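You operate a simulated robot arm through the tools that you are given. There is no shell and no other tool. Be economical: measure what you need, move in short steps, check, and stop when the job is done.

Carry out the task below with a simulated robot arm. There is one attempt and no reset: what you move stays moved.

Task
Trace the ring on the tile at N24 in blue paint, with the light box on High.
Fine: set switch and dial before tracing; use the thin brush from the rack, no stray dabs, put it back; lay the traced tile in the free bay at N25; the yellow tile stays, clean.

The check looks at the end state, three seconds after you hand in, the way a careful person would. Anything else that was tipped, shoved, dropped, spilled or broken makes it a failure.

Robot
A 6-joint arm with a two-finger parallel gripper, fixed in place. Base frame: the origin is at the foot of the arm, x ahead of it, y to its left, z up; the work surface is at about z = 0.804. Lengths are in m, angles in rad, forces in N, time in s.
With the tool pointing down near the work surface it reaches from about 0.24 to 0.64 m from the base axis. Its first joint turns from -1.152 to 1.152 rad. Payload 2.7 kg.
Tool frame: the origin (TCP) lies between the finger pads and is the grasp point; the fingertips stand 0.023 m ahead of it; z points along the fingers, y is the line along which they close. Largest opening 0.094 m; finger width 0.038, thickness 0.01; the body of the gripper, 0.054 by 0.096 m, starts 0.039 m behind the TCP.
Orientation is that of the tool frame in the base frame, as a unit quaternion [x, y, z, w]. With the fingers straight down and closing along the base's y, the tool's x points along the base's -x, its y along +y and its z along -z.

Tools
- The arm moves only by the tool step_arm. Its argument "deltas" is a list of rows, each a list of 7 numbers: the turn, a rotation vector about the base's x, y, z in units of 6 degrees (1.0 is 6 degrees), then the shift along the base's x, y, z in units of 25 mm (1.0 is 25 mm), then the gripper command, from -1 (shut) to 1 (fully open), values between in proportion. In form: [[rx, ry, rz, x, y, z, hand], ...]. A call has 1 to 10 rows; each row shifts and turns the commanded pose from where the row before left it. A call with a number of a shift or a turn outside -1 to 1 is refused whole. Rows are played at 5 a second. More than 0.05 m and 0.15 rad between two rows, or a gripper value outside its range, and nothing of the call is played. A pose out of reach is approached as far as the arm can. The call stops where the force on the tool passes 40 N (or 10 N more than at its start, if that is more) or the arm is blocked; 0.2 s more then pass. The fingers move at their own pace (about 0.045 m/s each) and stop on an object; they squeeze with about 32 N. The grip force told is the motor's: it shows also when the fingers shut on nothing. Time passes only in rows, and 0.2 s behind the last, so rows that do not move let the fingers close. The reply holds the time, the measured pose of the TCP, the force on the tool along the base axes, the opening and the grip force, in the units named above and with some noise, with the torque about the TCP (base axes, N m) and any sound that the robot's microphone picked up.
- Cameras (640 x 400 px; columns grow to the right, rows downward): "scene" is fixed at [0.0751, -0.4439, 1.3845]; the picture's right is [0.69, -0.72, 0.00], its down [-0.54, -0.52, -0.65] and it looks along [0.47, 0.45, -0.76] (base axes); focal length 232 px, centre (320, 200). "wrist" rides on the gripper at [0.086, 0.016, -0.075] in the tool frame; the picture's right is [-0.18, 0.98, 0.00], its down [-0.58, -0.11, -0.81] and it looks along [-0.79, -0.15, 0.59] (tool axes); focal length 243 px, centre (320, 200).
- grab_frame(camera): a new picture of that camera. No time passes.
- pixel_to_xyz(camera, pixels): for up to 12 pixels [column, row] of the newest picture of that camera ("zoom" is the newest enlarged one), the place [x, y, z] in the base frame of the surface seen there, good to about 0.002 m. No time passes.
- enlarge(camera, box): a new picture of the part [left, top, right, bottom] of that camera's present view, enlarged. No time passes.
- job_done(): hands the job in; it is judged then, once.

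Work in short steps. Measure before you move; look again where a grasp or a placing could have gone wrong, and mend it. You have 80 turns and 54 pictures in all, those below and enlarged ones among them. Open the gripper and draw the arm clear of the work before you hand the job in, unless the task says otherwise; then end with one line.

The tools are called after "Call:" as name(argument=value, ...) on one line, values as JSON. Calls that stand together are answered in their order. step_arm: Moves the arm, as the interface text tells. Its arguments: {"type":"object","properties":{"deltas":{"type":"array","items":{"type":"array","items":{"type":"number"}}}},"required":["deltas"]} The other tools are called the same way: grab_frame (camera) takes a picture; pixel_to_xyz (camera, pixels) gives the place of the surface under pixels of a picture; enlarge (camera, box) takes an enlarged picture of a part of a camera's view; job_done () hands the job in.

At the start:

```text
clock: 0.0
tool_pos: [0.4039, 0.1479, 1.0975]
orientation: [0.0, 1.0, 0.0, 0.0]
ft_force: [-0.2, 0.2, -0.7]
moment: [0.02, -0.01, 0.01]
gripper_width: 0.0938
finger_force: 0.0
```

scene: 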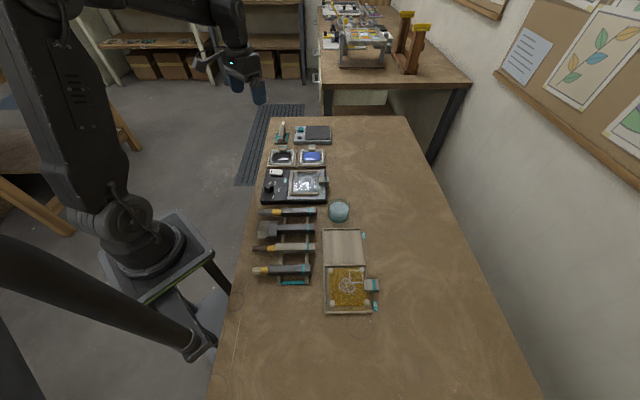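
wrist: 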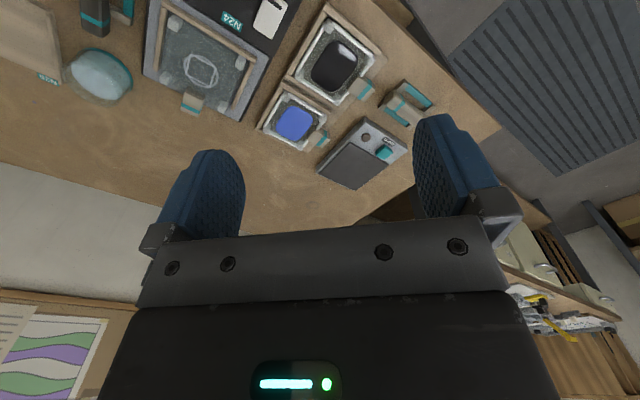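

I start by looking closely at the bench: the light box with the tile N24, the paints and the brush rack.

Call:
enlarge(camera="scene", box=[250, 115, 350, 205])

Call:
enlarge(camera="scene", box=[240, 195, 390, 320])

Call:
enlarge(camera="wrist", box=[60, 0, 460, 200])

```text
4.44 times, centred on (300, 160) of scene
```

zoom: 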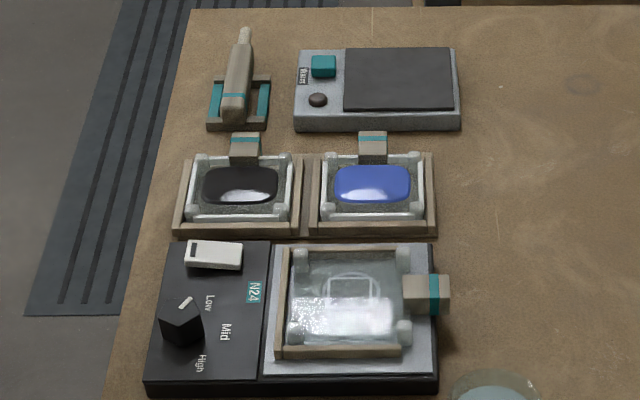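

```text
3.20 times, centred on (315, 258) of scene
```

zoom: 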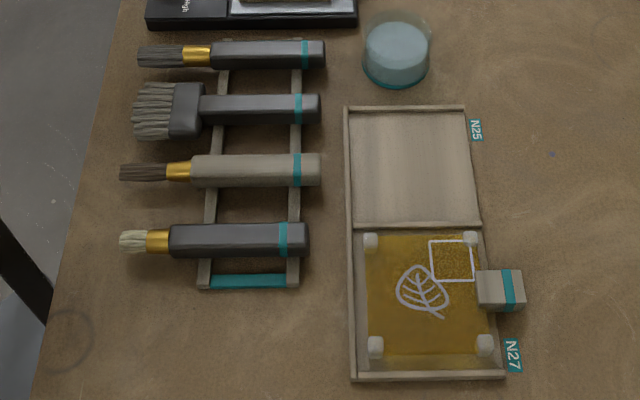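

```text
1.60 times, centred on (260, 100) of wrist
```

zoom: 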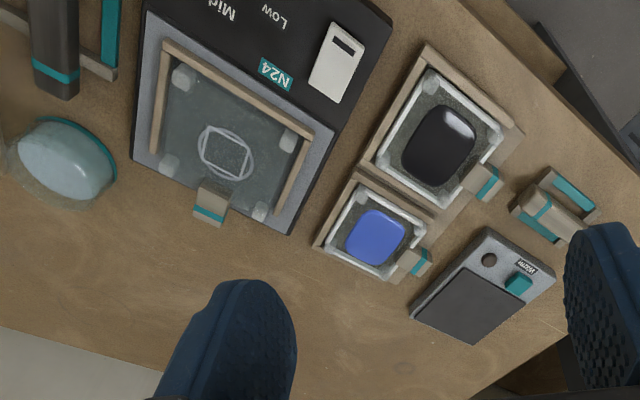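

The box has a knob (pointer near Low), a rocker switch and tile N24 with a ring and a square. I zoom on the box to measure its parts.

Call:
enlarge(camera="scene", box=[258, 160, 338, 210])

Call:
pixel_to_xyz(camera="scene", pixels=[[283, 157], [312, 157], [268, 187], [277, 172], [306, 181], [323, 181], [340, 210], [345, 245], [347, 288], [372, 285], [290, 283], [286, 248]])

```text
8.00 times, centred on (298, 185) of scene
```

zoom: 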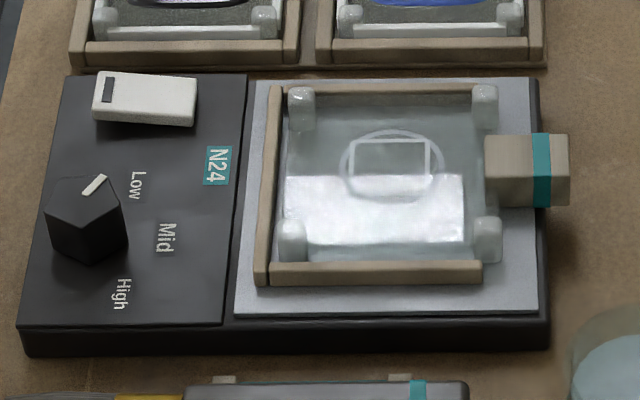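

```text
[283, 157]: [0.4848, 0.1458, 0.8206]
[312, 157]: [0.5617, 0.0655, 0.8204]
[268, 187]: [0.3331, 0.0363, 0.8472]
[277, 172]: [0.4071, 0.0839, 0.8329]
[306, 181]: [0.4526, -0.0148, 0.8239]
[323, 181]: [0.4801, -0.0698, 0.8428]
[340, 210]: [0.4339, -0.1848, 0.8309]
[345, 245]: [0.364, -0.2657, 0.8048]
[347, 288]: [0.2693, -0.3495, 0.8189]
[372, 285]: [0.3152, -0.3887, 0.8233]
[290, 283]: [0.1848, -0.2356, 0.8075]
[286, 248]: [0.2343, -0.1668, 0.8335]
```

I measure the knob, switch, ring, tile clamp and knob labels in this zoom.

Call:
pixel_to_xyz(camera="zoom", pixels=[[85, 190], [94, 184], [108, 88], [180, 100], [138, 185], [165, 238], [122, 294], [500, 150], [560, 150], [500, 185], [300, 90], [485, 92]])

Call:
pixel_to_xyz(camera="zoom", pixels=[[343, 168], [441, 170], [393, 132], [392, 201], [348, 140], [430, 140], [350, 185], [433, 183], [290, 230], [487, 232], [270, 180], [370, 270]])

Call:
pixel_to_xyz(camera="zoom", pixels=[[48, 207], [68, 181], [108, 178], [122, 210], [84, 228], [65, 77], [20, 324], [222, 322], [540, 80], [545, 315], [103, 180], [85, 192]])

```text
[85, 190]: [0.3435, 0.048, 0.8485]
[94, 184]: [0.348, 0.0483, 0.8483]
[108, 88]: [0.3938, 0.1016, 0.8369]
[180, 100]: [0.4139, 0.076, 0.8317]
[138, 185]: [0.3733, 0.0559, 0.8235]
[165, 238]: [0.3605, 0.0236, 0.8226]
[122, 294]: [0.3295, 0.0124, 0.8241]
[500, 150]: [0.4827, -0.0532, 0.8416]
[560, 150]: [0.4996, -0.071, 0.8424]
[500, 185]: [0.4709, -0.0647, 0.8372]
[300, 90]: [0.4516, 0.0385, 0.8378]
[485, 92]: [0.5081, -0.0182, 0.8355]
```

```text
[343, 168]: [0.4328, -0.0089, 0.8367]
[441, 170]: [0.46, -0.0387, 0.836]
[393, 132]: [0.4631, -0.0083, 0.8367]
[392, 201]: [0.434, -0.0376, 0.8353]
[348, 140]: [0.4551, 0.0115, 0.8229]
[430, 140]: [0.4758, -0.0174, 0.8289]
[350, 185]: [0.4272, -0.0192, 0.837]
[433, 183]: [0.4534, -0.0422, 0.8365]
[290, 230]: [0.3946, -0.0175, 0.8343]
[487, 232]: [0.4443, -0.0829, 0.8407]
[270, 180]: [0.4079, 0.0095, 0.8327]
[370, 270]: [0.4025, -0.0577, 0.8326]
```

```text
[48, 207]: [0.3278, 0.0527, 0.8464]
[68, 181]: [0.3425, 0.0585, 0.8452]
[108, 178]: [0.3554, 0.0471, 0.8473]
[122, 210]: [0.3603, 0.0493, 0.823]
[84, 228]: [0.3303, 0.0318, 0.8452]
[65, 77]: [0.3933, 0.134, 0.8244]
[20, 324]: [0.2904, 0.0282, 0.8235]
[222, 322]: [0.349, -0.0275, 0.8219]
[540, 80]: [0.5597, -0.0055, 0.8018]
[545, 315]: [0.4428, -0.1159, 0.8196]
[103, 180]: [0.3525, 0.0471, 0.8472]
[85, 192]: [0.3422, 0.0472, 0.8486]
```

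The enlargement is really sharp, so I use it on the rack and tray to find the thin brush and bay dimensions.

Call:
enlarge(camera="scene", box=[245, 200, 325, 250])

Call:
pixel_to_xyz(camera="zoom", pixels=[[130, 88], [180, 88], [230, 88], [300, 88], [400, 88], [540, 88], [300, 220], [500, 220], [300, 370], [500, 370], [560, 370], [110, 370]])

Call:
enlarge(camera="scene", box=[245, 235, 325, 285])

Call:
pixel_to_xyz(camera="zoom", pixels=[[60, 105], [100, 105], [150, 105], [200, 100], [300, 100], [400, 98], [540, 95], [60, 285], [100, 285], [200, 280], [400, 275], [520, 275]])

```text
8.00 times, centred on (285, 225) of scene
```

zoom: 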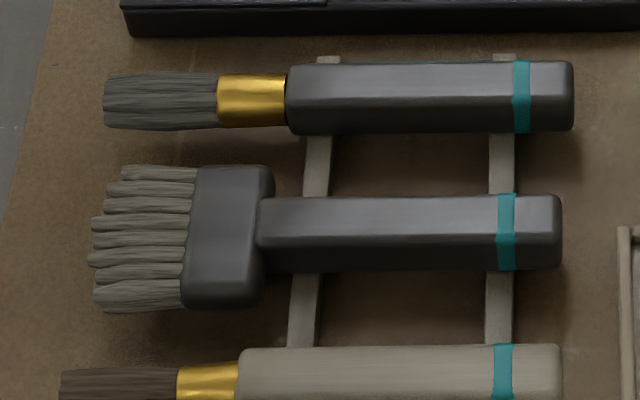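

```text
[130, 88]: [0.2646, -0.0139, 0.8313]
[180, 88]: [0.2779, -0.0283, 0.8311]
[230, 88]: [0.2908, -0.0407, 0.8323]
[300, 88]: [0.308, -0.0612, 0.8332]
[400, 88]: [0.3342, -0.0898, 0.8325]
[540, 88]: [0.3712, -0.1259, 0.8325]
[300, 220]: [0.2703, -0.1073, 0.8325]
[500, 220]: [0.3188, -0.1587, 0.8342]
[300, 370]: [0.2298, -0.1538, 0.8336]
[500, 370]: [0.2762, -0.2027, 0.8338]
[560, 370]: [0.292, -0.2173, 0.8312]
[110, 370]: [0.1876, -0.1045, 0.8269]
```

```text
8.00 times, centred on (285, 260) of scene
```

zoom: 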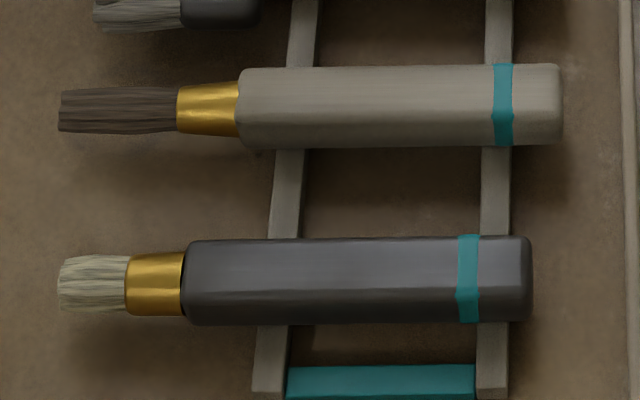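

```text
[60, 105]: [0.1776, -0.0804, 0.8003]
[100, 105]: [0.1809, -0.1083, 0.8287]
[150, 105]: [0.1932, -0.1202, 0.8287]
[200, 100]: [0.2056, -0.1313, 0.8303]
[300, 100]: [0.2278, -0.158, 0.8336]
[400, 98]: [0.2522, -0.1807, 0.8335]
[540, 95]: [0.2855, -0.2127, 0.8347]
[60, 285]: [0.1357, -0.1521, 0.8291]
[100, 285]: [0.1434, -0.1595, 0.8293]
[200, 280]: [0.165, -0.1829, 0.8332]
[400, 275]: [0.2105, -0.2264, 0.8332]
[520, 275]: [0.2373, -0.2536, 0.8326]
```

The third brush (narrowest bristles, 45 px against 58) is the thin one, tip ≈(0.171,-0.099), handle end ≈(0.290,-0.217). Now closer looks at the switch/knob, ring, blue well and tray.

Call:
enlarge(camera="scene", box=[260, 165, 292, 185])

Call:
pixel_to_xyz(camera="zoom", pixels=[[160, 120], [270, 130], [370, 145], [430, 165], [155, 95], [390, 98], [210, 325], [300, 250], [330, 235], [400, 300], [150, 310], [260, 370]])

Call:
enlarge(camera="scene", box=[290, 168, 330, 193])

Call:
pixel_to_xyz(camera="zoom", pixels=[[168, 207], [365, 210], [266, 137], [266, 275], [100, 60], [440, 60], [70, 350], [450, 350], [520, 200], [640, 200], [30, 200], [266, 205]])

Call:
enlarge(camera="scene", box=[264, 140, 334, 184])

Call:
enlarge(camera="scene", box=[310, 220, 390, 320])

```text
16.00 times, centred on (276, 175) of scene
```

zoom: 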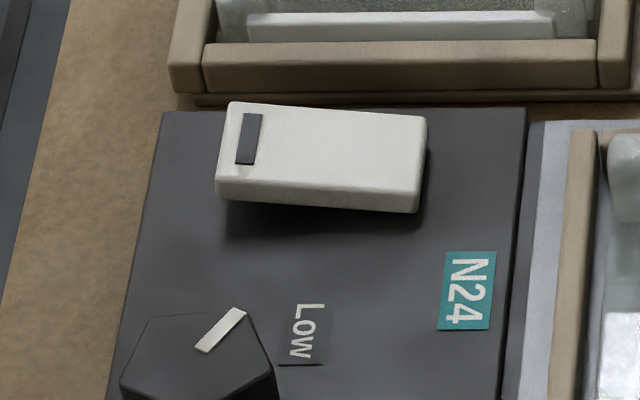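

```text
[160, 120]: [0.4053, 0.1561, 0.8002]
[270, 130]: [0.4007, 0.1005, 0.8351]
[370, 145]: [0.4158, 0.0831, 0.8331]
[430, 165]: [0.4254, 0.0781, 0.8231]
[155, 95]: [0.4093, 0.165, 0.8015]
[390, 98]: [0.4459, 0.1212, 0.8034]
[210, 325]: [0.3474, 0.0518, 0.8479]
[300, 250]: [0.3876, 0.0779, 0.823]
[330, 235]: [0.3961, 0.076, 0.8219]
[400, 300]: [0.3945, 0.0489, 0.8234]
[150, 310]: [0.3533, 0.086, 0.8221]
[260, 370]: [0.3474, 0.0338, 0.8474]
```

```text
16.00 times, centred on (310, 180) of scene
```

zoom: 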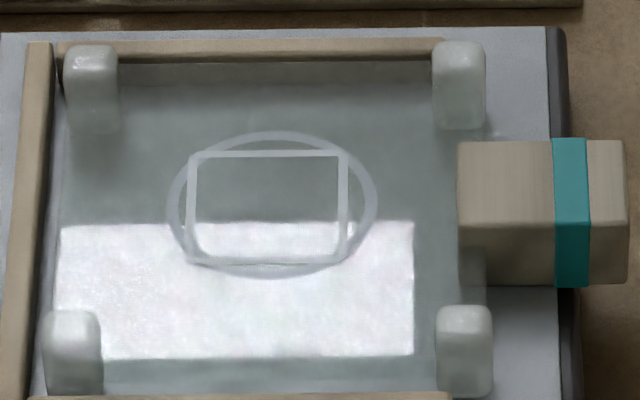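

```text
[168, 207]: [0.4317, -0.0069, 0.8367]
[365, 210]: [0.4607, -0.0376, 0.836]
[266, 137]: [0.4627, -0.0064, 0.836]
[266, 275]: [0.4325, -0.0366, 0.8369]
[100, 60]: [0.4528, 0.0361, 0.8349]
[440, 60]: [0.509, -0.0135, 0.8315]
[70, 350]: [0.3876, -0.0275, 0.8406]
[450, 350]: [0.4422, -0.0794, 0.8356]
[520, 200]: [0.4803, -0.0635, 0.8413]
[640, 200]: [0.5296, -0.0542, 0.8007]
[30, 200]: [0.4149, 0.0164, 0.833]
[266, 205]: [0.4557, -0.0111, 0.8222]
```

```text
9.09 times, centred on (299, 162) of scene
```

zoom: 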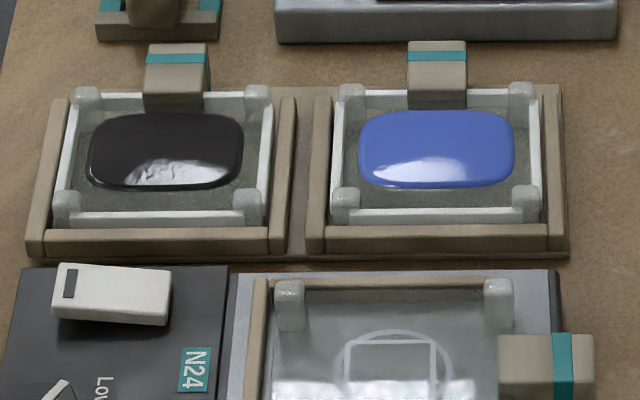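

```text
4.00 times, centred on (350, 270) of scene
```

zoom: 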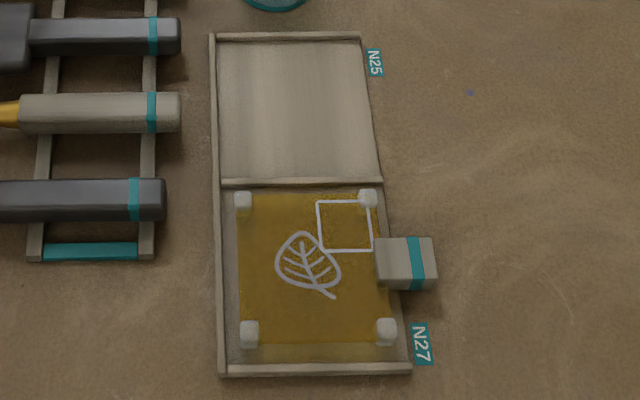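

Rocker's marked (left) end stands up at ≈(0.393,0.106,0.836), so it must be pressed at the marked end. I close the fingers, turn −45° about z and come above that end.

Call:
step_arm(deltas=[[0, 0, -0.9375, -0.0795, -0.1845, -0.9875, -1], [0, 0, -0.9375, -0.0795, -0.1845, -0.9875, -1], [0, 0, -0.9375, -0.0795, -0.1845, -0.9875, -1], [0, 0, -0.9375, -0.0795, -0.1845, -0.9875, -1], [0, 0, -0.9375, -0.0795, -0.1845, -0.9875, -1], [0, 0, -0.9375, -0.0795, -0.1845, -0.9875, -1], [0, 0, -0.9375, -0.0795, -0.1845, -0.9875, -1], [0, 0, -0.9375, -0.0795, -0.1845, -0.9875, -1], [0, 0, 0, 0, 0, 0, -1]])

Call:
enlarge(camera="scene", box=[240, 115, 336, 175])

```text
clock: 2.0
tool_pos: [0.3885, 0.1109, 0.9002]
orientation: [0.383, 0.924, 0.0, 0.001]
ft_force: [-0.5, 0.2, -0.2]
moment: [-0.01, 0.01, 0.01]
gripper_width: 0.0001
finger_force: 32.0
```

```text
6.67 times, centred on (288, 145) of scene
```

zoom: 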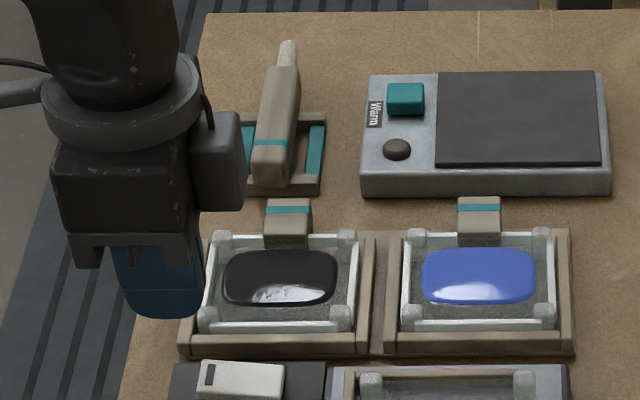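

The gripper hangs over the marked end. I lower in small steps until it presses the rocker.

Call:
step_arm(deltas=[[0, 0, 0, 0, 0, -0.8, -1], [0, 0, 0, 0, 0, -0.7, -1], [0, 0, 0, 0, 0, -0.2, -1], [0, 0, 0, 0, 0, -0.1, -1], [0, 0, 0, 0, 0, -0.1, -1]])

Call:
enlarge(camera="scene", box=[250, 140, 330, 190])

```text
clock: 3.2
tool_pos: [0.3873, 0.112, 0.8553]
orientation: [0.382, 0.924, 0.001, 0.001]
ft_force: [-9.4, -4.5, 25.9]
moment: [-0.46, -0.13, -0.02]
gripper_width: 0.0
finger_force: 32.2
```

```text
8.00 times, centred on (290, 165) of scene
```

zoom: 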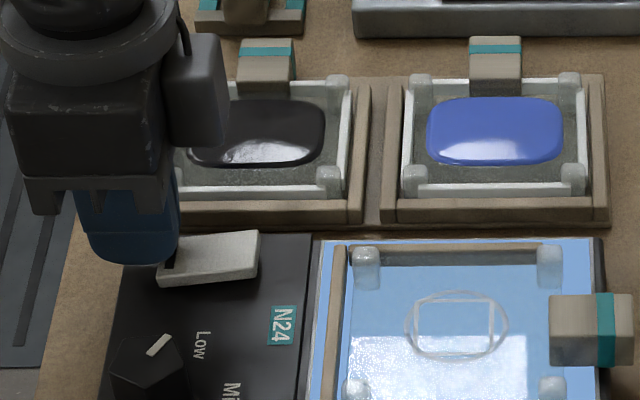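

The tile panel now glows – the switch is on. I raise the arm and move over the knob (centre ≈(0.341,0.045), top z 0.848), turning so the fingers close on a pentagon flat/vertex axis (~118°).

Call:
step_arm(deltas=[[0, 0, 0, 0, 0, 1, -1], [0, 0, 0, 0, 0, 1, -1], [0, 0, 1, -0.2365, -0.3295, 0, 0.2], [0, 0, 1, -0.2365, -0.3295, 0, 0.2], [0, 0, 1, -0.2365, -0.3295, 0, 0.2], [0, 0, 1, -0.2365, -0.3295, 0, 0.2], [0, 0, 1, -0.2365, -0.3295, 0, 0.2], [0, 0, 1, -0.2365, -0.3295, 0, 0.2], [0, 0, 1, -0.2365, -0.3295, 0, 0.2], [0, 0, 1, -0.2365, -0.3295, 0, 0.2]])

Call:
step_arm(deltas=[[0, 0, 1, 0, 0, 0, 0.2], [0, 0, 1, 0, 0, 0, 0.2], [0, 0, 1, 0, 0, 0, 0.2], [0, 0, 1, 0, 0, 0, 0.2], [0, 0, 0.17, 0, 0, 0, 0.2]])

Call:
enlarge(camera="scene", box=[240, 155, 320, 205])

Call:
grab_frame(camera="wrist")

```text
clock: 5.4
tool_pos: [0.3417, 0.0466, 0.9028]
orientation: [-0.028, 1.0, -0.001, 0.0]
ft_force: [-0.4, 0.3, 0.2]
moment: [0.02, 0.01, -0.04]
gripper_width: 0.0565
finger_force: 0.0
```

```text
clock: 6.6
tool_pos: [0.3401, 0.0469, 0.9023]
orientation: [-0.243, 0.97, -0.001, 0.0]
ft_force: [-0.3, -0.1, 0.4]
moment: [0.02, 0.03, -0.01]
gripper_width: 0.0562
finger_force: 0.1
```

```text
8.00 times, centred on (280, 180) of scene
```

zoom: 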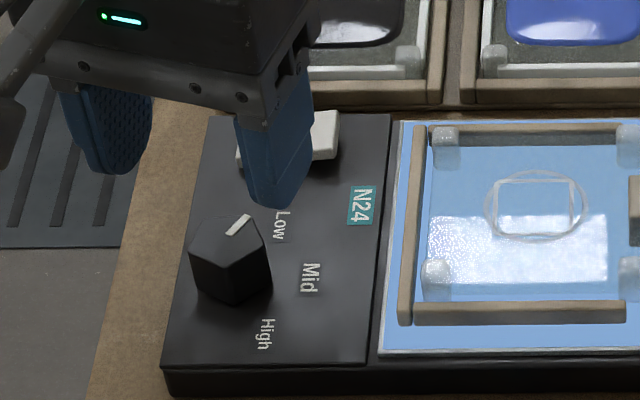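

```text
38 pictures are left
```

wrist: 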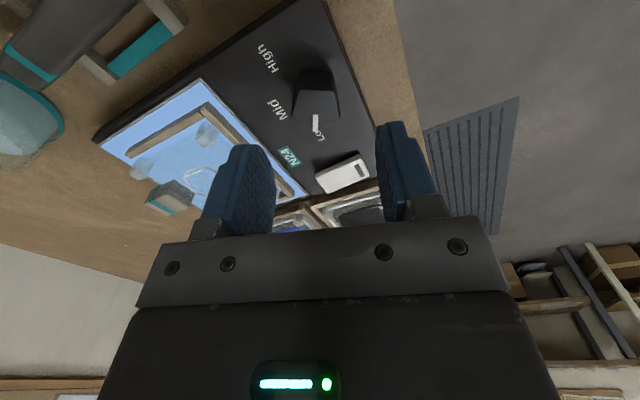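

Fingers straddle the knob axis (fingertip midpoint projects on the knob). I make a 2 mm correction, descend to z≈0.850 and close.

Call:
step_arm(deltas=[[0, 0, 0, 0.06, -0.1, -0.7, 0.2], [0, 0, 0, 0, 0, -0.7, 0.2], [0, 0, 0, 0, 0, -0.7, 0.2], [0, 0, 0, 0, 0, 0, -0.6], [0, 0, 0, 0, 0, 0, -0.6], [0, 0, 0, 0, 0, 0, -0.6]])

Call:
enlarge(camera="scene", box=[240, 155, 320, 205])

```text
clock: 8.0
tool_pos: [0.3424, 0.0432, 0.8511]
orientation: [-0.243, 0.97, 0.0, -0.001]
ft_force: [0.3, 7.9, -3.0]
moment: [0.21, -0.29, 0.01]
gripper_width: 0.0304
finger_force: 45.1
```

```text
8.00 times, centred on (280, 180) of scene
```

zoom: 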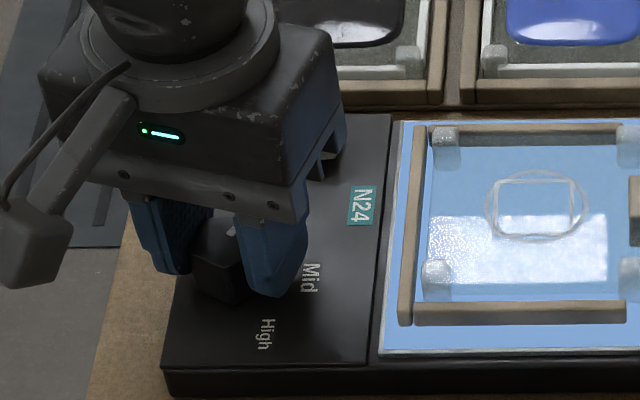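

The knob is held (opening 30 mm). I turn it clockwise −60° first and check.

Call:
step_arm(deltas=[[0, 0, -1, 0, 0, 0, -0.6], [0, 0, -1, 0, 0, 0, -0.6], [0, 0, -1, 0, 0, 0, -0.6], [0, 0, -1, 0, 0, 0, -0.6], [0, 0, -1, 0, 0, 0, -0.6], [0, 0, -1, 0, 0, 0, -0.6], [0, 0, -1, 0, 0, 0, -0.6], [0, 0, -1, 0, 0, 0, -0.6], [0, 0, -1, 0, 0, 0, -0.6], [0, 0, -1, 0, 0, 0, -0.6]])

Call:
enlarge(camera="scene", box=[240, 155, 320, 205])

```text
clock: 9.1
tool_pos: [0.3423, 0.0428, 0.851]
orientation: [-0.02, 1.0, -0.001, -0.001]
ft_force: [-5.0, -3.5, 5.3]
moment: [0.27, -0.73, 0.01]
gripper_width: 0.0303
finger_force: 44.7
stopped in row 5: the force on the tool passed its limit (the readings are from after the stop); the commanded pose is now the measured one
```

```text
8.00 times, centred on (280, 180) of scene
```

zoom: 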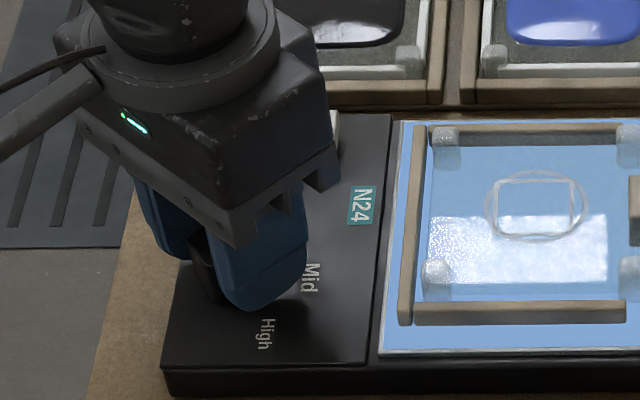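

The force limit stopped it after ~26°: my grip is off the knob's axis. I release, rise and re-measure the knob.

Call:
step_arm(deltas=[[0, 0, 0, 0, 0, 0, 0.2], [0, 0, 0, 0, 0, 0, 0.2], [0, 0, 0, 0, 0, 1, 0.2], [0, 0, 0, 0, 0, 1, 0.2], [0, 0, 0, 0, 0, 0.5, 0.2]])

Call:
enlarge(camera="scene", box=[252, 172, 284, 192])

Call:
pixel_to_xyz(camera="zoom", pixels=[[160, 200], [200, 200], [240, 200], [280, 200], [200, 170], [240, 170], [280, 170], [240, 230], [200, 230], [280, 230], [220, 215], [260, 185]])

```text
clock: 10.3
tool_pos: [0.3407, 0.0443, 0.914]
orientation: [-0.019, 1.0, -0.001, -0.002]
ft_force: [-0.8, 1.0, -0.5]
moment: [-0.02, 0.0, -0.01]
gripper_width: 0.0565
finger_force: 0.0
```

```text
16.00 times, centred on (268, 182) of scene
```

zoom: 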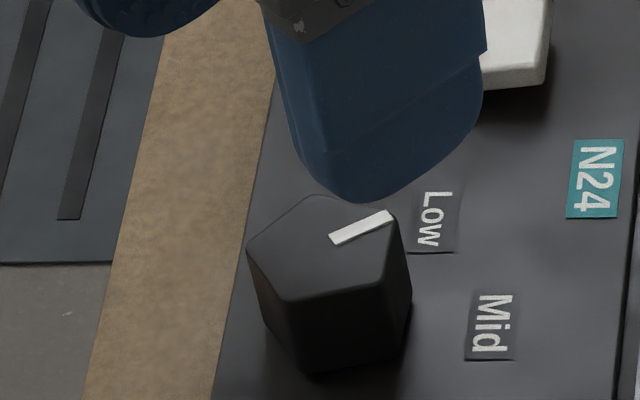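

```text
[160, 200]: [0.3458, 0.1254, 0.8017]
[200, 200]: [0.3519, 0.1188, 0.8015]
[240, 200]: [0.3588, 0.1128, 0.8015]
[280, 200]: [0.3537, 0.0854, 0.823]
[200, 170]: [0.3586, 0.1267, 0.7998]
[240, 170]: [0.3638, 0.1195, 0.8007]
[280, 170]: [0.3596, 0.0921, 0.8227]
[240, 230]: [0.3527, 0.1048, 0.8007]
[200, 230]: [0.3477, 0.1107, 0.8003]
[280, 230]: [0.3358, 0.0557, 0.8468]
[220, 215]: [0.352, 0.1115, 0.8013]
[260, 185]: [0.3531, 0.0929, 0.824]
```

I measure the knob's top vertices, pointer and labels.

Call:
pixel_to_xyz(camera="zoom", pixels=[[255, 252], [312, 204], [384, 213], [395, 275], [285, 295], [326, 248], [335, 240], [390, 214], [430, 220], [490, 323], [310, 250], [340, 265]])

```text
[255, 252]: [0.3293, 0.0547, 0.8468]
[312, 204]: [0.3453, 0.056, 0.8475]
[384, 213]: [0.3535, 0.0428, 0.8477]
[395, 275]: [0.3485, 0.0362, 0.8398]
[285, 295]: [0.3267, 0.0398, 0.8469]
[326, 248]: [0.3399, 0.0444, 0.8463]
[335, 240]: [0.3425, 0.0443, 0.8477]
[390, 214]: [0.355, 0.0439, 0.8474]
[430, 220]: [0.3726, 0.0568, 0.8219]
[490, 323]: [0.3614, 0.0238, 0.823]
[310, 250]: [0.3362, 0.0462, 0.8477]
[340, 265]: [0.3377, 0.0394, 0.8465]
```

Knob centre works out to ≈(0.340,0.0453), pointer now ≈−6°; my grip was 3 mm off. I turn the hand +46° to line up with a flat and recentre, then read the pose.

Call:
step_arm(deltas=[[0, 0, 1, 0, 0, 0, 0.1], [0, 0, 1, 0, 0, 0, 0.1], [0, 0, 1, 0, 0, 0, 0.1], [0, 0, 1, 0, 0, 0, 0.1], [0, 0, 1, 0, 0, 0, 0.1], [0, 0, 1, 0, 0, 0, 0.1], [0, 0, 1, 0, 0, 0, 0.1], [0, 0, 0.67, 0, 0, 0, 0.1], [0, 0, 0, 0, 0, 0, 0.1]])

Call:
step_arm(deltas=[[0, 0, 0, 0, 0, -0.5, 0.1], [0, 0, 0, 0, 0, 0, 0.1]])

```text
clock: 12.3
tool_pos: [0.3423, 0.0434, 0.9136]
orientation: [-0.41, 0.912, 0.0, -0.001]
ft_force: [0.3, 0.1, -0.7]
moment: [0.0, -0.03, 0.05]
gripper_width: 0.0516
finger_force: 0.0
```

```text
clock: 12.9
tool_pos: [0.3425, 0.0432, 0.9007]
orientation: [-0.409, 0.913, 0.0, -0.001]
ft_force: [-0.4, -0.9, 0.5]
moment: [-0.03, 0.0, 0.01]
gripper_width: 0.052
finger_force: 0.1
```

The pose reads (0.342,0.0433); I shift (−2,+2) mm, descend to 0.851, and close.

Call:
step_arm(deltas=[[0, 0, 0, -0.08, 0.08, -0.7, 0.1], [0, 0, 0, 0, 0, -0.7, 0.1], [0, 0, 0, 0, 0, -0.6, 0.1], [0, 0, 0, 0, 0, 0, 0.1], [0, 0, 0, 0, 0, 0, -0.5], [0, 0, 0, 0, 0, 0, -0.5], [0, 0, 0, 0, 0, 0, -0.5]])

```text
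clock: 14.5
tool_pos: [0.3417, 0.0454, 0.8523]
orientation: [-0.408, 0.913, -0.001, 0.0]
ft_force: [3.0, -1.5, -4.9]
moment: [0.41, 0.17, -0.02]
gripper_width: 0.0303
finger_force: 45.5
```

Good centred grip (3 N residual). I turn −48° with a small centre compensation and watch the force.

Call:
step_arm(deltas=[[0, 0, -1, 0.005, 0.002, 0, -0.5], [0, 0, -1, 0.005, 0.002, 0, -0.5], [0, 0, -1, 0.005, 0.002, 0, -0.5], [0, 0, -1, 0.005, 0.002, 0, -0.5], [0, 0, -1, 0.005, 0, 0, -0.5], [0, 0, -1, 0.005, 0, 0, -0.5], [0, 0, -1, 0.005, 0, 0, -0.5], [0, 0, -1, 0.005, 0, 0, -0.5]])

```text
clock: 16.1
tool_pos: [0.3421, 0.0447, 0.8518]
orientation: [-0.077, 0.997, 0.0, 0.0]
ft_force: [-4.2, -2.7, 3.6]
moment: [0.35, -0.82, -0.03]
gripper_width: 0.0304
finger_force: 45.1
stopped in row 7: the force on the tool passed its limit (the readings are from after the stop); the commanded pose is now the measured one
```

It turned ~39° before the limit; the command is reset and forces are low, so I look at the knob and continue.

Call:
step_arm(deltas=[[0, 0, -0.6, 0, 0, 0, -0.5], [0, 0, -0.6, 0, 0, 0, -0.5], [0, 0, -0.6, 0, 0, 0, -0.5]])

Call:
enlarge(camera="scene", box=[240, 165, 304, 205])

```text
clock: 16.9
tool_pos: [0.3415, 0.0457, 0.8516]
orientation: [0.018, 1.0, -0.001, -0.001]
ft_force: [-4.3, -4.1, 0.9]
moment: [0.05, -0.58, -0.02]
gripper_width: 0.0303
finger_force: 45.4
```

```text
10.00 times, centred on (272, 185) of scene
```

zoom: 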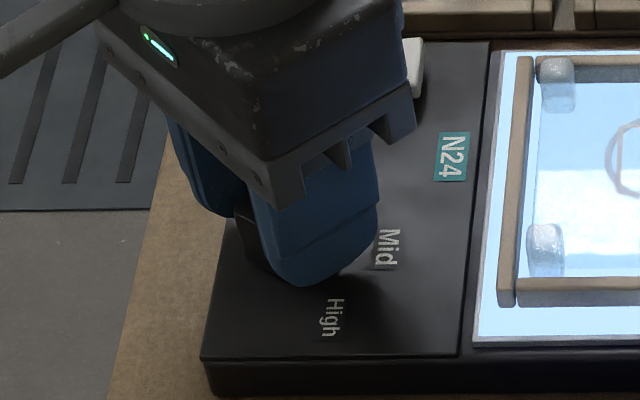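

The light got brighter, so the dial follows. I continue slowly the remaining ~50°.

Call:
step_arm(deltas=[[0, 0, -0.6, 0, 0, 0, -0.5], [0, 0, -0.6, 0, 0, 0, -0.5], [0, 0, -0.6, 0, 0, 0, -0.5], [0, 0, -0.6, 0, 0, 0, -0.5], [0, 0, -0.6, 0, 0, 0, -0.5], [0, 0, -0.6, 0, 0, 0, -0.5], [0, 0, -0.6, 0, 0, 0, -0.5], [0, 0, -0.6, 0, 0, 0, -0.5]])

Call:
step_arm(deltas=[[0, 0, -0.6, 0, 0, 0, -0.5], [0, 0, -0.6, 0, 0, 0, -0.5], [0, 0, -0.6, 0, 0, 0, -0.5], [0, 0, -0.6, 0, 0, 0, -0.5], [0, 0, -0.6, 0, 0, 0, -0.5], [0, 0, -0.5, 0, 0, 0, -0.5]])

```text
clock: 18.7
tool_pos: [0.341, 0.044, 0.8532]
orientation: [0.266, 0.964, 0.0, 0.0]
ft_force: [2.9, -24.6, 12.8]
moment: [-0.22, 0.54, 0.08]
gripper_width: 0.0305
finger_force: 45.5
```

```text
clock: 20.1
tool_pos: [0.3409, 0.0461, 0.8524]
orientation: [0.437, 0.9, 0.0, 0.0]
ft_force: [1.0, -1.0, 5.3]
moment: [0.49, 0.0, 0.11]
gripper_width: 0.0299
finger_force: 26.5
```

The full turn is made (hand now at 38°). I release, rise and look at the pointer.

Call:
step_arm(deltas=[[0, 0, 0, 0, 0, 0, 0.2], [0, 0, 0, 0, 0, 0, 0.2], [0, 0, 0, 0, 0, 1, 0.2], [0, 0, 0, 0, 0, 1, 0.2], [0, 0, 0, 0, 0, 1, 0.2]])

Call:
enlarge(camera="scene", box=[250, 170, 298, 200])

Call:
pixel_to_xyz(camera="zoom", pixels=[[240, 170], [260, 240], [300, 235], [200, 180], [220, 200], [240, 200]])

```text
clock: 21.3
tool_pos: [0.3409, 0.045, 0.9272]
orientation: [0.437, 0.899, -0.001, -0.001]
ft_force: [0.0, 1.0, -0.1]
moment: [-0.01, 0.05, 0.01]
gripper_width: 0.0563
finger_force: 0.0
```

```text
13.33 times, centred on (274, 185) of scene
```

zoom: 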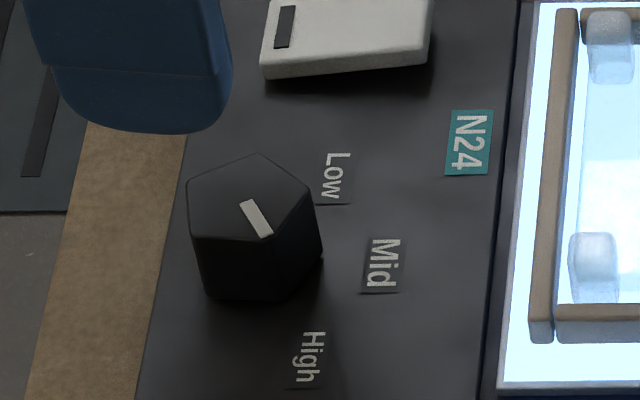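

```text
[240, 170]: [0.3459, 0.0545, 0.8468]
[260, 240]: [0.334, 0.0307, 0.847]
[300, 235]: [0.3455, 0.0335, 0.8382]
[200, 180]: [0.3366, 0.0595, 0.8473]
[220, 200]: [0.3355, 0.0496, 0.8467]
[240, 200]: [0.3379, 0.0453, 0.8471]
```

The pointer (245,203)→(266,234) looks near High; I measure it accurately.

Call:
pixel_to_xyz(camera="zoom", pixels=[[246, 203], [266, 234], [256, 219], [254, 157], [188, 190], [306, 195], [283, 237], [197, 236], [332, 176], [382, 263], [312, 356]])

```text
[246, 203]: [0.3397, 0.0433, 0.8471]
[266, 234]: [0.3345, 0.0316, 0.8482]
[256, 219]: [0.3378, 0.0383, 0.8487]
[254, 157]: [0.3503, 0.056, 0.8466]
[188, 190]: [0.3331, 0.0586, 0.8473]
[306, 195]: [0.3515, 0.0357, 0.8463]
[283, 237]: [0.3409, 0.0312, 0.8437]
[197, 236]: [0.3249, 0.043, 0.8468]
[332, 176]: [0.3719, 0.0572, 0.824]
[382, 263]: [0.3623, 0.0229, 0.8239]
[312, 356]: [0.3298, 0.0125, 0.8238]
```

The pointer is at ≈−110°, matching the High label (−107°), and the panel is at its brightest. Now I travel to above the thin brush's handle at (0.250,−0.179).

Call:
step_arm(deltas=[[0, 0, 0.13, -0.405, -0.994, 0, 0.06], [0, 0, 0.13, -0.405, -0.994, 0, 0.06], [0, 0, 0.13, -0.405, -0.994, 0, 0.06], [0, 0, 0.13, -0.405, -0.994, 0, 0.06], [0, 0, 0.13, -0.405, -0.994, 0, 0.06], [0, 0, 0.12, -0.405, -0.994, 0, 0.06], [0, 0, 0.12, -0.405, -0.994, 0, 0.06], [0, 0, 0.12, -0.405, -0.994, 0, 0.06], [0, 0, 0.12, -0.405, -0.994, 0, 0.06], [0, 0, 0, 0, 0, -0.5, 0.06]])

Call:
step_arm(deltas=[[0, 0, 0, 0, 0, 0, 0.06]])

Call:
enlarge(camera="scene", box=[230, 200, 342, 270])

```text
clock: 23.5
tool_pos: [0.2505, -0.18, 0.9144]
orientation: [0.383, 0.924, -0.001, -0.001]
ft_force: [0.5, 0.3, -1.3]
moment: [-0.02, 0.01, 0.03]
gripper_width: 0.0497
finger_force: 0.2
```

```text
clock: 23.9
tool_pos: [0.2496, -0.1801, 0.9119]
orientation: [0.382, 0.924, -0.001, 0.0]
ft_force: [-0.5, -0.5, 0.0]
moment: [-0.02, -0.01, 0.0]
gripper_width: 0.0499
finger_force: 0.1
```

```text
5.71 times, centred on (286, 235) of scene
```

zoom: 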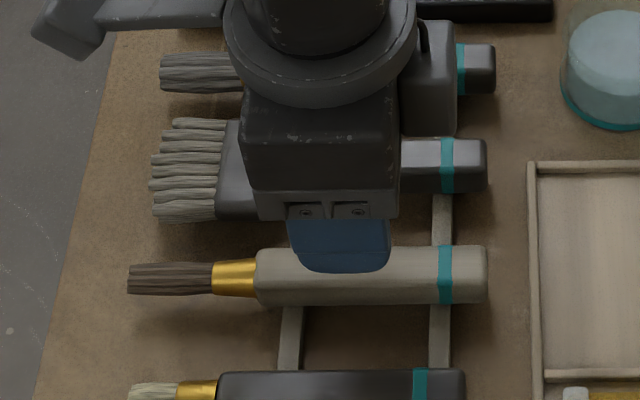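

The hand is over the handle, clear of both rails. I descend to z≈0.833 and close.

Call:
step_arm(deltas=[[0, 0, 0, 0, 0.02, -0.8, 0.06], [0, 0, 0, 0, 0, -0.8, 0.06], [0, 0, 0, 0, 0, -0.8, 0.06], [0, 0, 0, 0, 0, -0.5, 0.06], [0, 0, 0, 0, 0, -0.28, 0.06], [0, 0, 0, 0, 0, 0, 0.06]])

Call:
enlarge(camera="scene", box=[230, 200, 342, 270])

```text
clock: 25.3
tool_pos: [0.2507, -0.1783, 0.8343]
orientation: [0.383, 0.924, -0.001, -0.001]
ft_force: [0.2, 0.9, -0.1]
moment: [0.0, 0.0, 0.01]
gripper_width: 0.0497
finger_force: 0.0
```

```text
5.71 times, centred on (286, 235) of scene
```

zoom: 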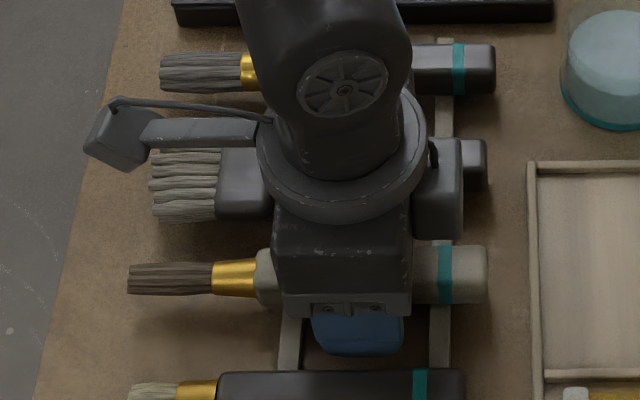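

Nothing touched; fingers straddle the handle. I close, then lift a little.

Call:
step_arm(deltas=[[0, 0, 0, 0, 0, 0, -0.9], [0, 0, 0, 0, 0, 0, -0.9], [0, 0, 0, 0, 0, 0, -0.9], [0, 0, 0, 0, 0, 0, -0.9]])

Call:
step_arm(deltas=[[0, 0, 0, 0, 0, 0.6, -0.9], [0, 0, 0, 0, 0, 1, -0.9], [0, 0, 0, 0, 0, 1, -0.9], [0, 0, 0, 0, 0, 1, -0.9], [0, 0, 0, 0, 0, 1, -0.9]])

Call:
enlarge(camera="scene", box=[230, 190, 342, 260])

```text
clock: 26.3
tool_pos: [0.2512, -0.1778, 0.8349]
orientation: [0.383, 0.924, -0.001, 0.0]
ft_force: [-1.0, 0.7, 0.9]
moment: [0.0, -0.02, -0.01]
gripper_width: 0.0217
finger_force: 32.4
```

```text
clock: 27.5
tool_pos: [0.2501, -0.1777, 0.9496]
orientation: [0.383, 0.924, 0.0, -0.001]
ft_force: [0.9, -0.2, 0.2]
moment: [-0.01, -0.01, -0.04]
gripper_width: 0.0213
finger_force: 31.7
```

```text
5.71 times, centred on (286, 225) of scene
```

zoom: 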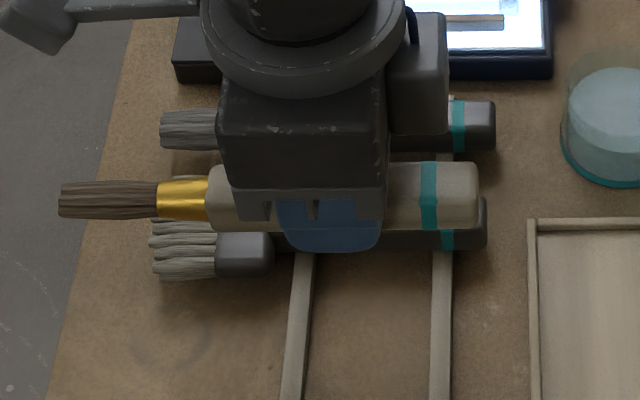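

The brush is held firmly (21 mm). I lift, tilt it 45° tip-down (about −v), and travel toward the blue well.

Call:
step_arm(deltas=[[0, 0, 0, 0, 0, 1, -0.9], [0, 0, 0, 0, 0, 1, -0.9], [0, 0, 0, 0, 0, 1, -0.9], [-0.53, -0.53, 0, 0.9, 0.4, 0.2, -0.9], [-0.53, -0.53, 0, 0.9, 0.4, 0, -0.9], [-0.53, -0.53, 0, 0.9, 0.4, 0, -0.9], [-0.53, -0.53, 0, 0.9, 0.4, 0, -0.9], [-0.53, -0.53, 0, 0.9, 0.4, 0, -0.9], [-0.53, -0.53, 0, 0.9, 0.4, 0, -0.9], [-0.53, -0.53, 0, 0.9, 0.4, 0, -0.9]])

Call:
step_arm(deltas=[[-0.53, -0.53, 0, 0.9, 0.5, 0, -0.9], [-0.53, -0.53, 0, 0.9, 0.5, 0, -0.9], [-0.53, -0.53, 0, 0.9, 0.5, 0, -0.9], [0, 0, 0, 0.9, 0.5, 0, -0.9], [0, 0, 0, 0.9, 0.5, 0, -0.9], [0, 0, 0, 0.9, 0.5, 0, -0.9], [0, 0, 0, 0.9, 0.6, 0, -0.9], [0, 0, 0, 0, 0.6, 0, -0.9], [0, 0, 0, 0, 0, 0, -0.9]])

Call:
grab_frame(camera="scene")

```text
clock: 29.7
tool_pos: [0.408, -0.1073, 1.0289]
orientation: [0.368, 0.889, -0.104, 0.251]
ft_force: [0.7, 0.5, -1.1]
moment: [0.0, -0.02, -0.01]
gripper_width: 0.0216
finger_force: 31.8
```

```text
clock: 31.7
tool_pos: [0.5655, -0.0042, 1.0293]
orientation: [0.354, 0.854, -0.146, 0.353]
ft_force: [0.2, 0.4, -0.4]
moment: [-0.01, -0.03, 0.0]
gripper_width: 0.0213
finger_force: 32.0
```

```text
29 pictures are left
```

scene: 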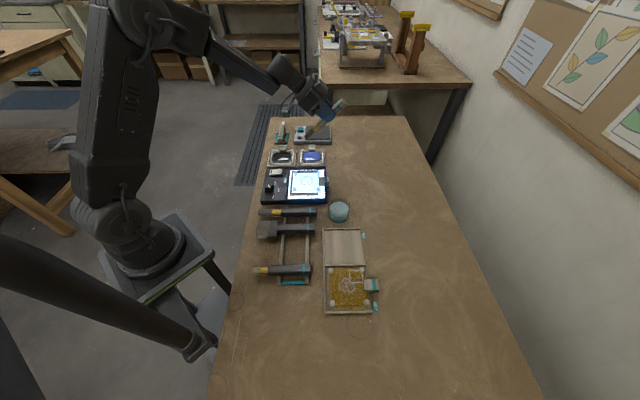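

The brush points down-left near (310,132). I zoom to measure the tip position relative to the hand.

Call:
enlarge(camera="scene", box=[288, 95, 352, 135])

```text
10.00 times, centred on (320, 115) of scene
```

zoom: 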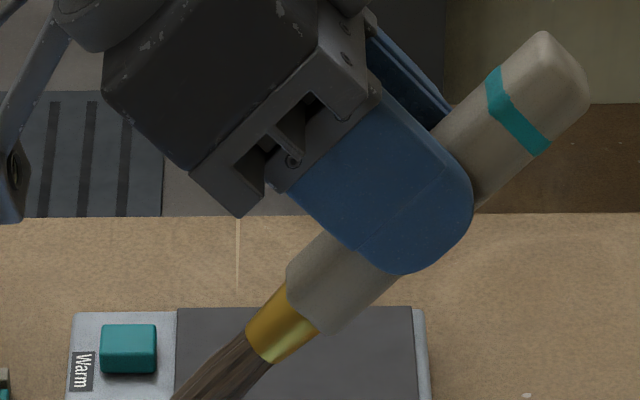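

The tip is below the frame; I re-zoom lower.

Call:
enlarge(camera="scene", box=[288, 122, 336, 152])

Call:
pixel_to_xyz(camera="zoom", pixels=[[230, 150], [250, 120], [270, 90], [290, 60], [200, 190], [215, 175], [210, 200], [240, 165]])

```text
13.33 times, centred on (312, 137) of scene
```

zoom: 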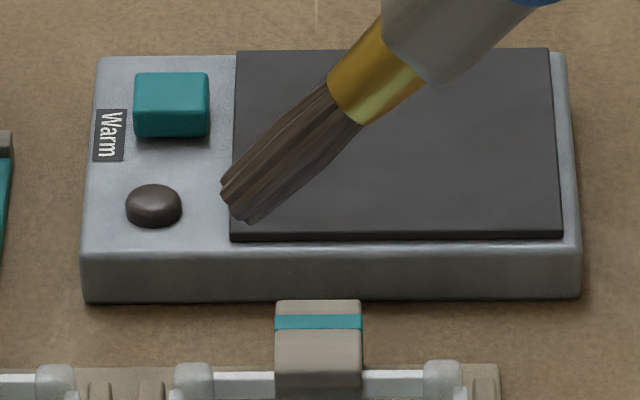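

```text
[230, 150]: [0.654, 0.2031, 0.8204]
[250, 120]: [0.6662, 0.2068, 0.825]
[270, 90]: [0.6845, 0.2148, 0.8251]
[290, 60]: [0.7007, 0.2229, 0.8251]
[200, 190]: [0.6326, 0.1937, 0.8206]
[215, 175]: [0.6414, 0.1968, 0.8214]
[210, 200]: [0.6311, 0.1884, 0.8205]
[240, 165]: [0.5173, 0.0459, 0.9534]
```

I measure bristle points at the tip end face and ferrule.

Call:
pixel_to_xyz(camera="zoom", pixels=[[226, 186], [230, 198], [238, 208], [245, 217], [252, 212], [280, 160], [300, 140], [330, 125], [340, 110], [375, 75], [420, 50]])

```text
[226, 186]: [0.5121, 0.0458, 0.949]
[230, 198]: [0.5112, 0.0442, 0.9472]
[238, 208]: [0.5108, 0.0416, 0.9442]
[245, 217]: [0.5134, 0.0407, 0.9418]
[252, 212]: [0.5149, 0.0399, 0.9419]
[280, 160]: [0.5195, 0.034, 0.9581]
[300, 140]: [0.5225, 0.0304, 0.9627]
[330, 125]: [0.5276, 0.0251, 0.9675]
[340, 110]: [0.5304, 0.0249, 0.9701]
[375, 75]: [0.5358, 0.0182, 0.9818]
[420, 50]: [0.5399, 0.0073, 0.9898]
```

Tip centre ≈ TCP + (−0.052, +0.049, −0.086). I move so the tip hovers ~5 cm above the blue paint's centre (0.562,0.0655).

Call:
step_arm(deltas=[[0, 0, 0, 0.65, 0.28, -0.5, -0.9], [0, 0, 0, 0.65, 0.28, -0.5, -0.9], [0, 0, 0, 0.63, 0.27, -0.5, -0.9], [0, 0, 0, 0, 0, -0.7, -0.9], [0, 0, 0, 0, 0, -0.6, -0.9], [0, 0, 0, 0, 0, 0, -0.9]])

Call:
enlarge(camera="scene", box=[290, 130, 338, 160])

Call:
pixel_to_xyz(camera="zoom", pixels=[[220, 360], [300, 330], [380, 360], [300, 390]])

```text
clock: 33.1
tool_pos: [0.6142, 0.0193, 0.9597]
orientation: [0.353, 0.854, -0.146, 0.353]
ft_force: [0.3, -0.7, -0.1]
moment: [0.01, 0.0, 0.01]
gripper_width: 0.0216
finger_force: 31.9
```

```text
13.33 times, centred on (314, 145) of scene
```

zoom: 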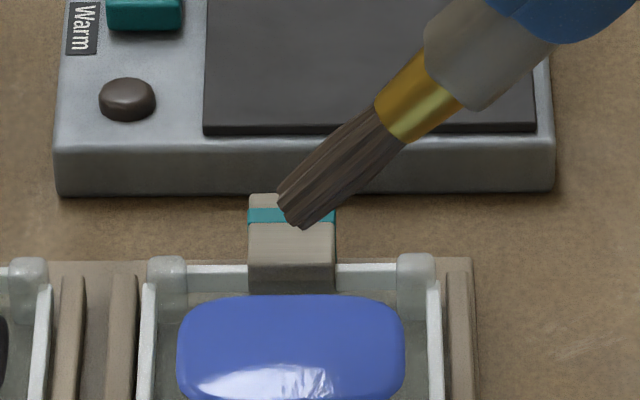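

```text
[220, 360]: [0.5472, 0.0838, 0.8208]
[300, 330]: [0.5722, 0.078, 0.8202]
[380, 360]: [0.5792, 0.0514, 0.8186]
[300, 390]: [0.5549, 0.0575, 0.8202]
```

Tip at (293,210) will come down inside the blue patch. I lower ~5.5 cm, slowly at the end, into the paint.

Call:
step_arm(deltas=[[0, 0, 0, -0.1, -0.15, -0.8, -0.9], [0, 0, 0, 0, 0, -0.8, -0.9], [0, 0, 0, 0, 0, -0.3, -0.9], [0, 0, 0, 0, 0, -0.2, -0.9], [0, 0, 0, 0, 0, -0.1, -0.9], [0, 0, 0, 0, 0, 0, -0.9]])

Call:
enlarge(camera="scene", box=[290, 138, 338, 168])

```text
clock: 34.5
tool_pos: [0.6132, 0.0132, 0.9076]
orientation: [0.354, 0.853, -0.145, 0.356]
ft_force: [4.6, -2.9, 18.7]
moment: [0.6, 0.54, -0.06]
gripper_width: 0.0214
finger_force: 32.3
```

```text
13.33 times, centred on (314, 153) of scene
```

zoom: 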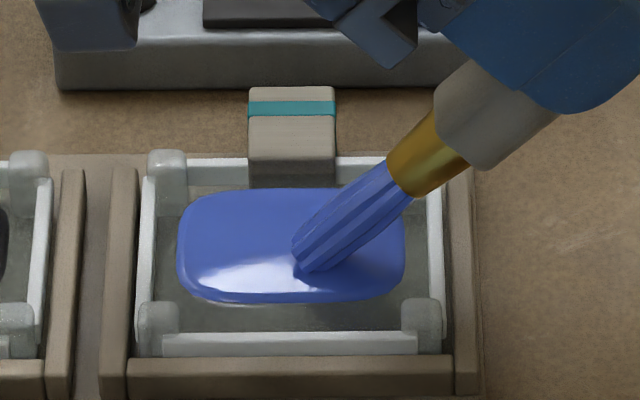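

The bristles are loaded blue, with firm contact. I lift straight up, tilt 20° steeper for a cleaner point, and re-measure the tip.

Call:
step_arm(deltas=[[0, 0, 0, 0, 0, 0.5, -0.9], [0, 0, 0, 0, 0, 1, -0.9], [0, 0, 0, 0, 0, 1, -0.9], [0, 0, 0, 0, 0, 1, -0.9], [-0.589, -0.589, 0, -0.4, -0.2, 0.3, -0.9], [-0.589, -0.589, 0, -0.4, -0.2, 0.3, -0.9], [-0.589, -0.589, 0, -0.4, -0.2, 0.3, -0.9], [-0.589, -0.589, 0, -0.4, -0.2, 0.3, -0.9], [0, 0, 0, 0, 0, 0, -0.9], [0, 0, 0, 0, 0, 0, -0.9]])

Call:
enlarge(camera="scene", box=[270, 80, 366, 140])

```text
clock: 36.7
tool_pos: [0.57, -0.0068, 1.0227]
orientation: [0.324, 0.779, -0.206, 0.495]
ft_force: [-0.1, 0.6, -1.4]
moment: [0.0, 0.01, -0.01]
gripper_width: 0.0217
finger_force: 32.0
```

```text
6.67 times, centred on (318, 110) of scene
```

zoom: 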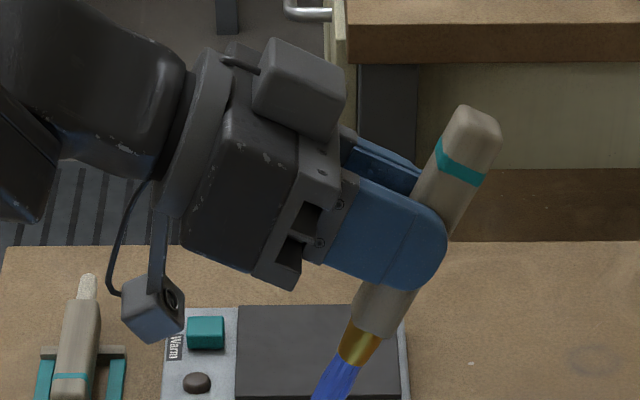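

Tilt is now 65°. I move to hover the tip ~3.5 cm above the ring's centre and measure there.

Call:
step_arm(deltas=[[0, 0, 0, -0.766, -0.343, -0.374, -0.9], [0, 0, 0, -0.766, -0.343, -0.374, -0.9], [0, 0, 0, -0.766, -0.343, -0.374, -0.9], [0, 0, 0, -0.766, -0.343, -0.374, -0.9], [0, 0, 0, -0.766, -0.343, -0.374, -0.9], [0, 0, 0, 0, 0, 0, -0.9], [0, 0, 0, 0, 0, 0, -0.9]])

Call:
enlarge(camera="scene", box=[286, 156, 334, 186])

```text
clock: 38.3
tool_pos: [0.4755, -0.0512, 0.9751]
orientation: [0.324, 0.779, -0.206, 0.496]
ft_force: [0.1, -0.3, -1.0]
moment: [0.01, -0.04, -0.03]
gripper_width: 0.0213
finger_force: 32.3
```

```text
13.33 times, centred on (310, 171) of scene
```

zoom: 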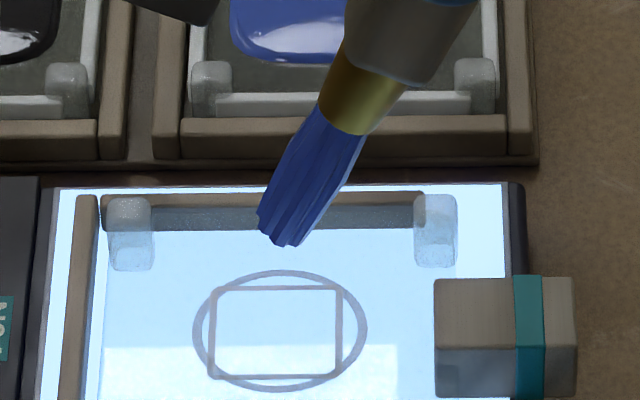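

Excellent contrast now. I measure the ring at many points and the brush tip.

Call:
pixel_to_xyz(camera="zoom", pixels=[[197, 331], [363, 331], [280, 274], [280, 387], [222, 290], [338, 290], [222, 373], [338, 373], [250, 279], [310, 279], [250, 383], [310, 383]])

Call:
pixel_to_xyz(camera="zoom", pixels=[[261, 215], [264, 230], [272, 238], [280, 243], [290, 243], [298, 238], [280, 235], [285, 200], [300, 170], [330, 100], [340, 100], [380, 40]])

```text
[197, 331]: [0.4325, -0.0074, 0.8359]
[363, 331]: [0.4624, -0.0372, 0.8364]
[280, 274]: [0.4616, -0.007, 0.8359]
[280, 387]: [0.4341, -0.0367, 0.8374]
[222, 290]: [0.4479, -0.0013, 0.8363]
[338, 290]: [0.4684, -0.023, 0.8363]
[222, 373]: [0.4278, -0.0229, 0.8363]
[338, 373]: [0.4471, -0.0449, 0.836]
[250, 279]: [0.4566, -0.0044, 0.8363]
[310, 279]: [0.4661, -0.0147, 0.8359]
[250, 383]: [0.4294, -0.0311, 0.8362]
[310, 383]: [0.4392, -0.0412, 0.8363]
```

```text
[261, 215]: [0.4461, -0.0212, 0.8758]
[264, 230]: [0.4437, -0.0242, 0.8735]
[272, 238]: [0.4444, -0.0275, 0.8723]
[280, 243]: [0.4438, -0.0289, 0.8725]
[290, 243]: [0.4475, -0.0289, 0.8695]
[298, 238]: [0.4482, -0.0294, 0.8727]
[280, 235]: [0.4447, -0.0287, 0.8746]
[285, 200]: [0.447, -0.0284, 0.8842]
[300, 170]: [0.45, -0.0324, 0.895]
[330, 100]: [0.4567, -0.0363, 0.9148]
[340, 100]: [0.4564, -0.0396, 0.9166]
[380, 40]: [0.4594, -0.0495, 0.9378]
```

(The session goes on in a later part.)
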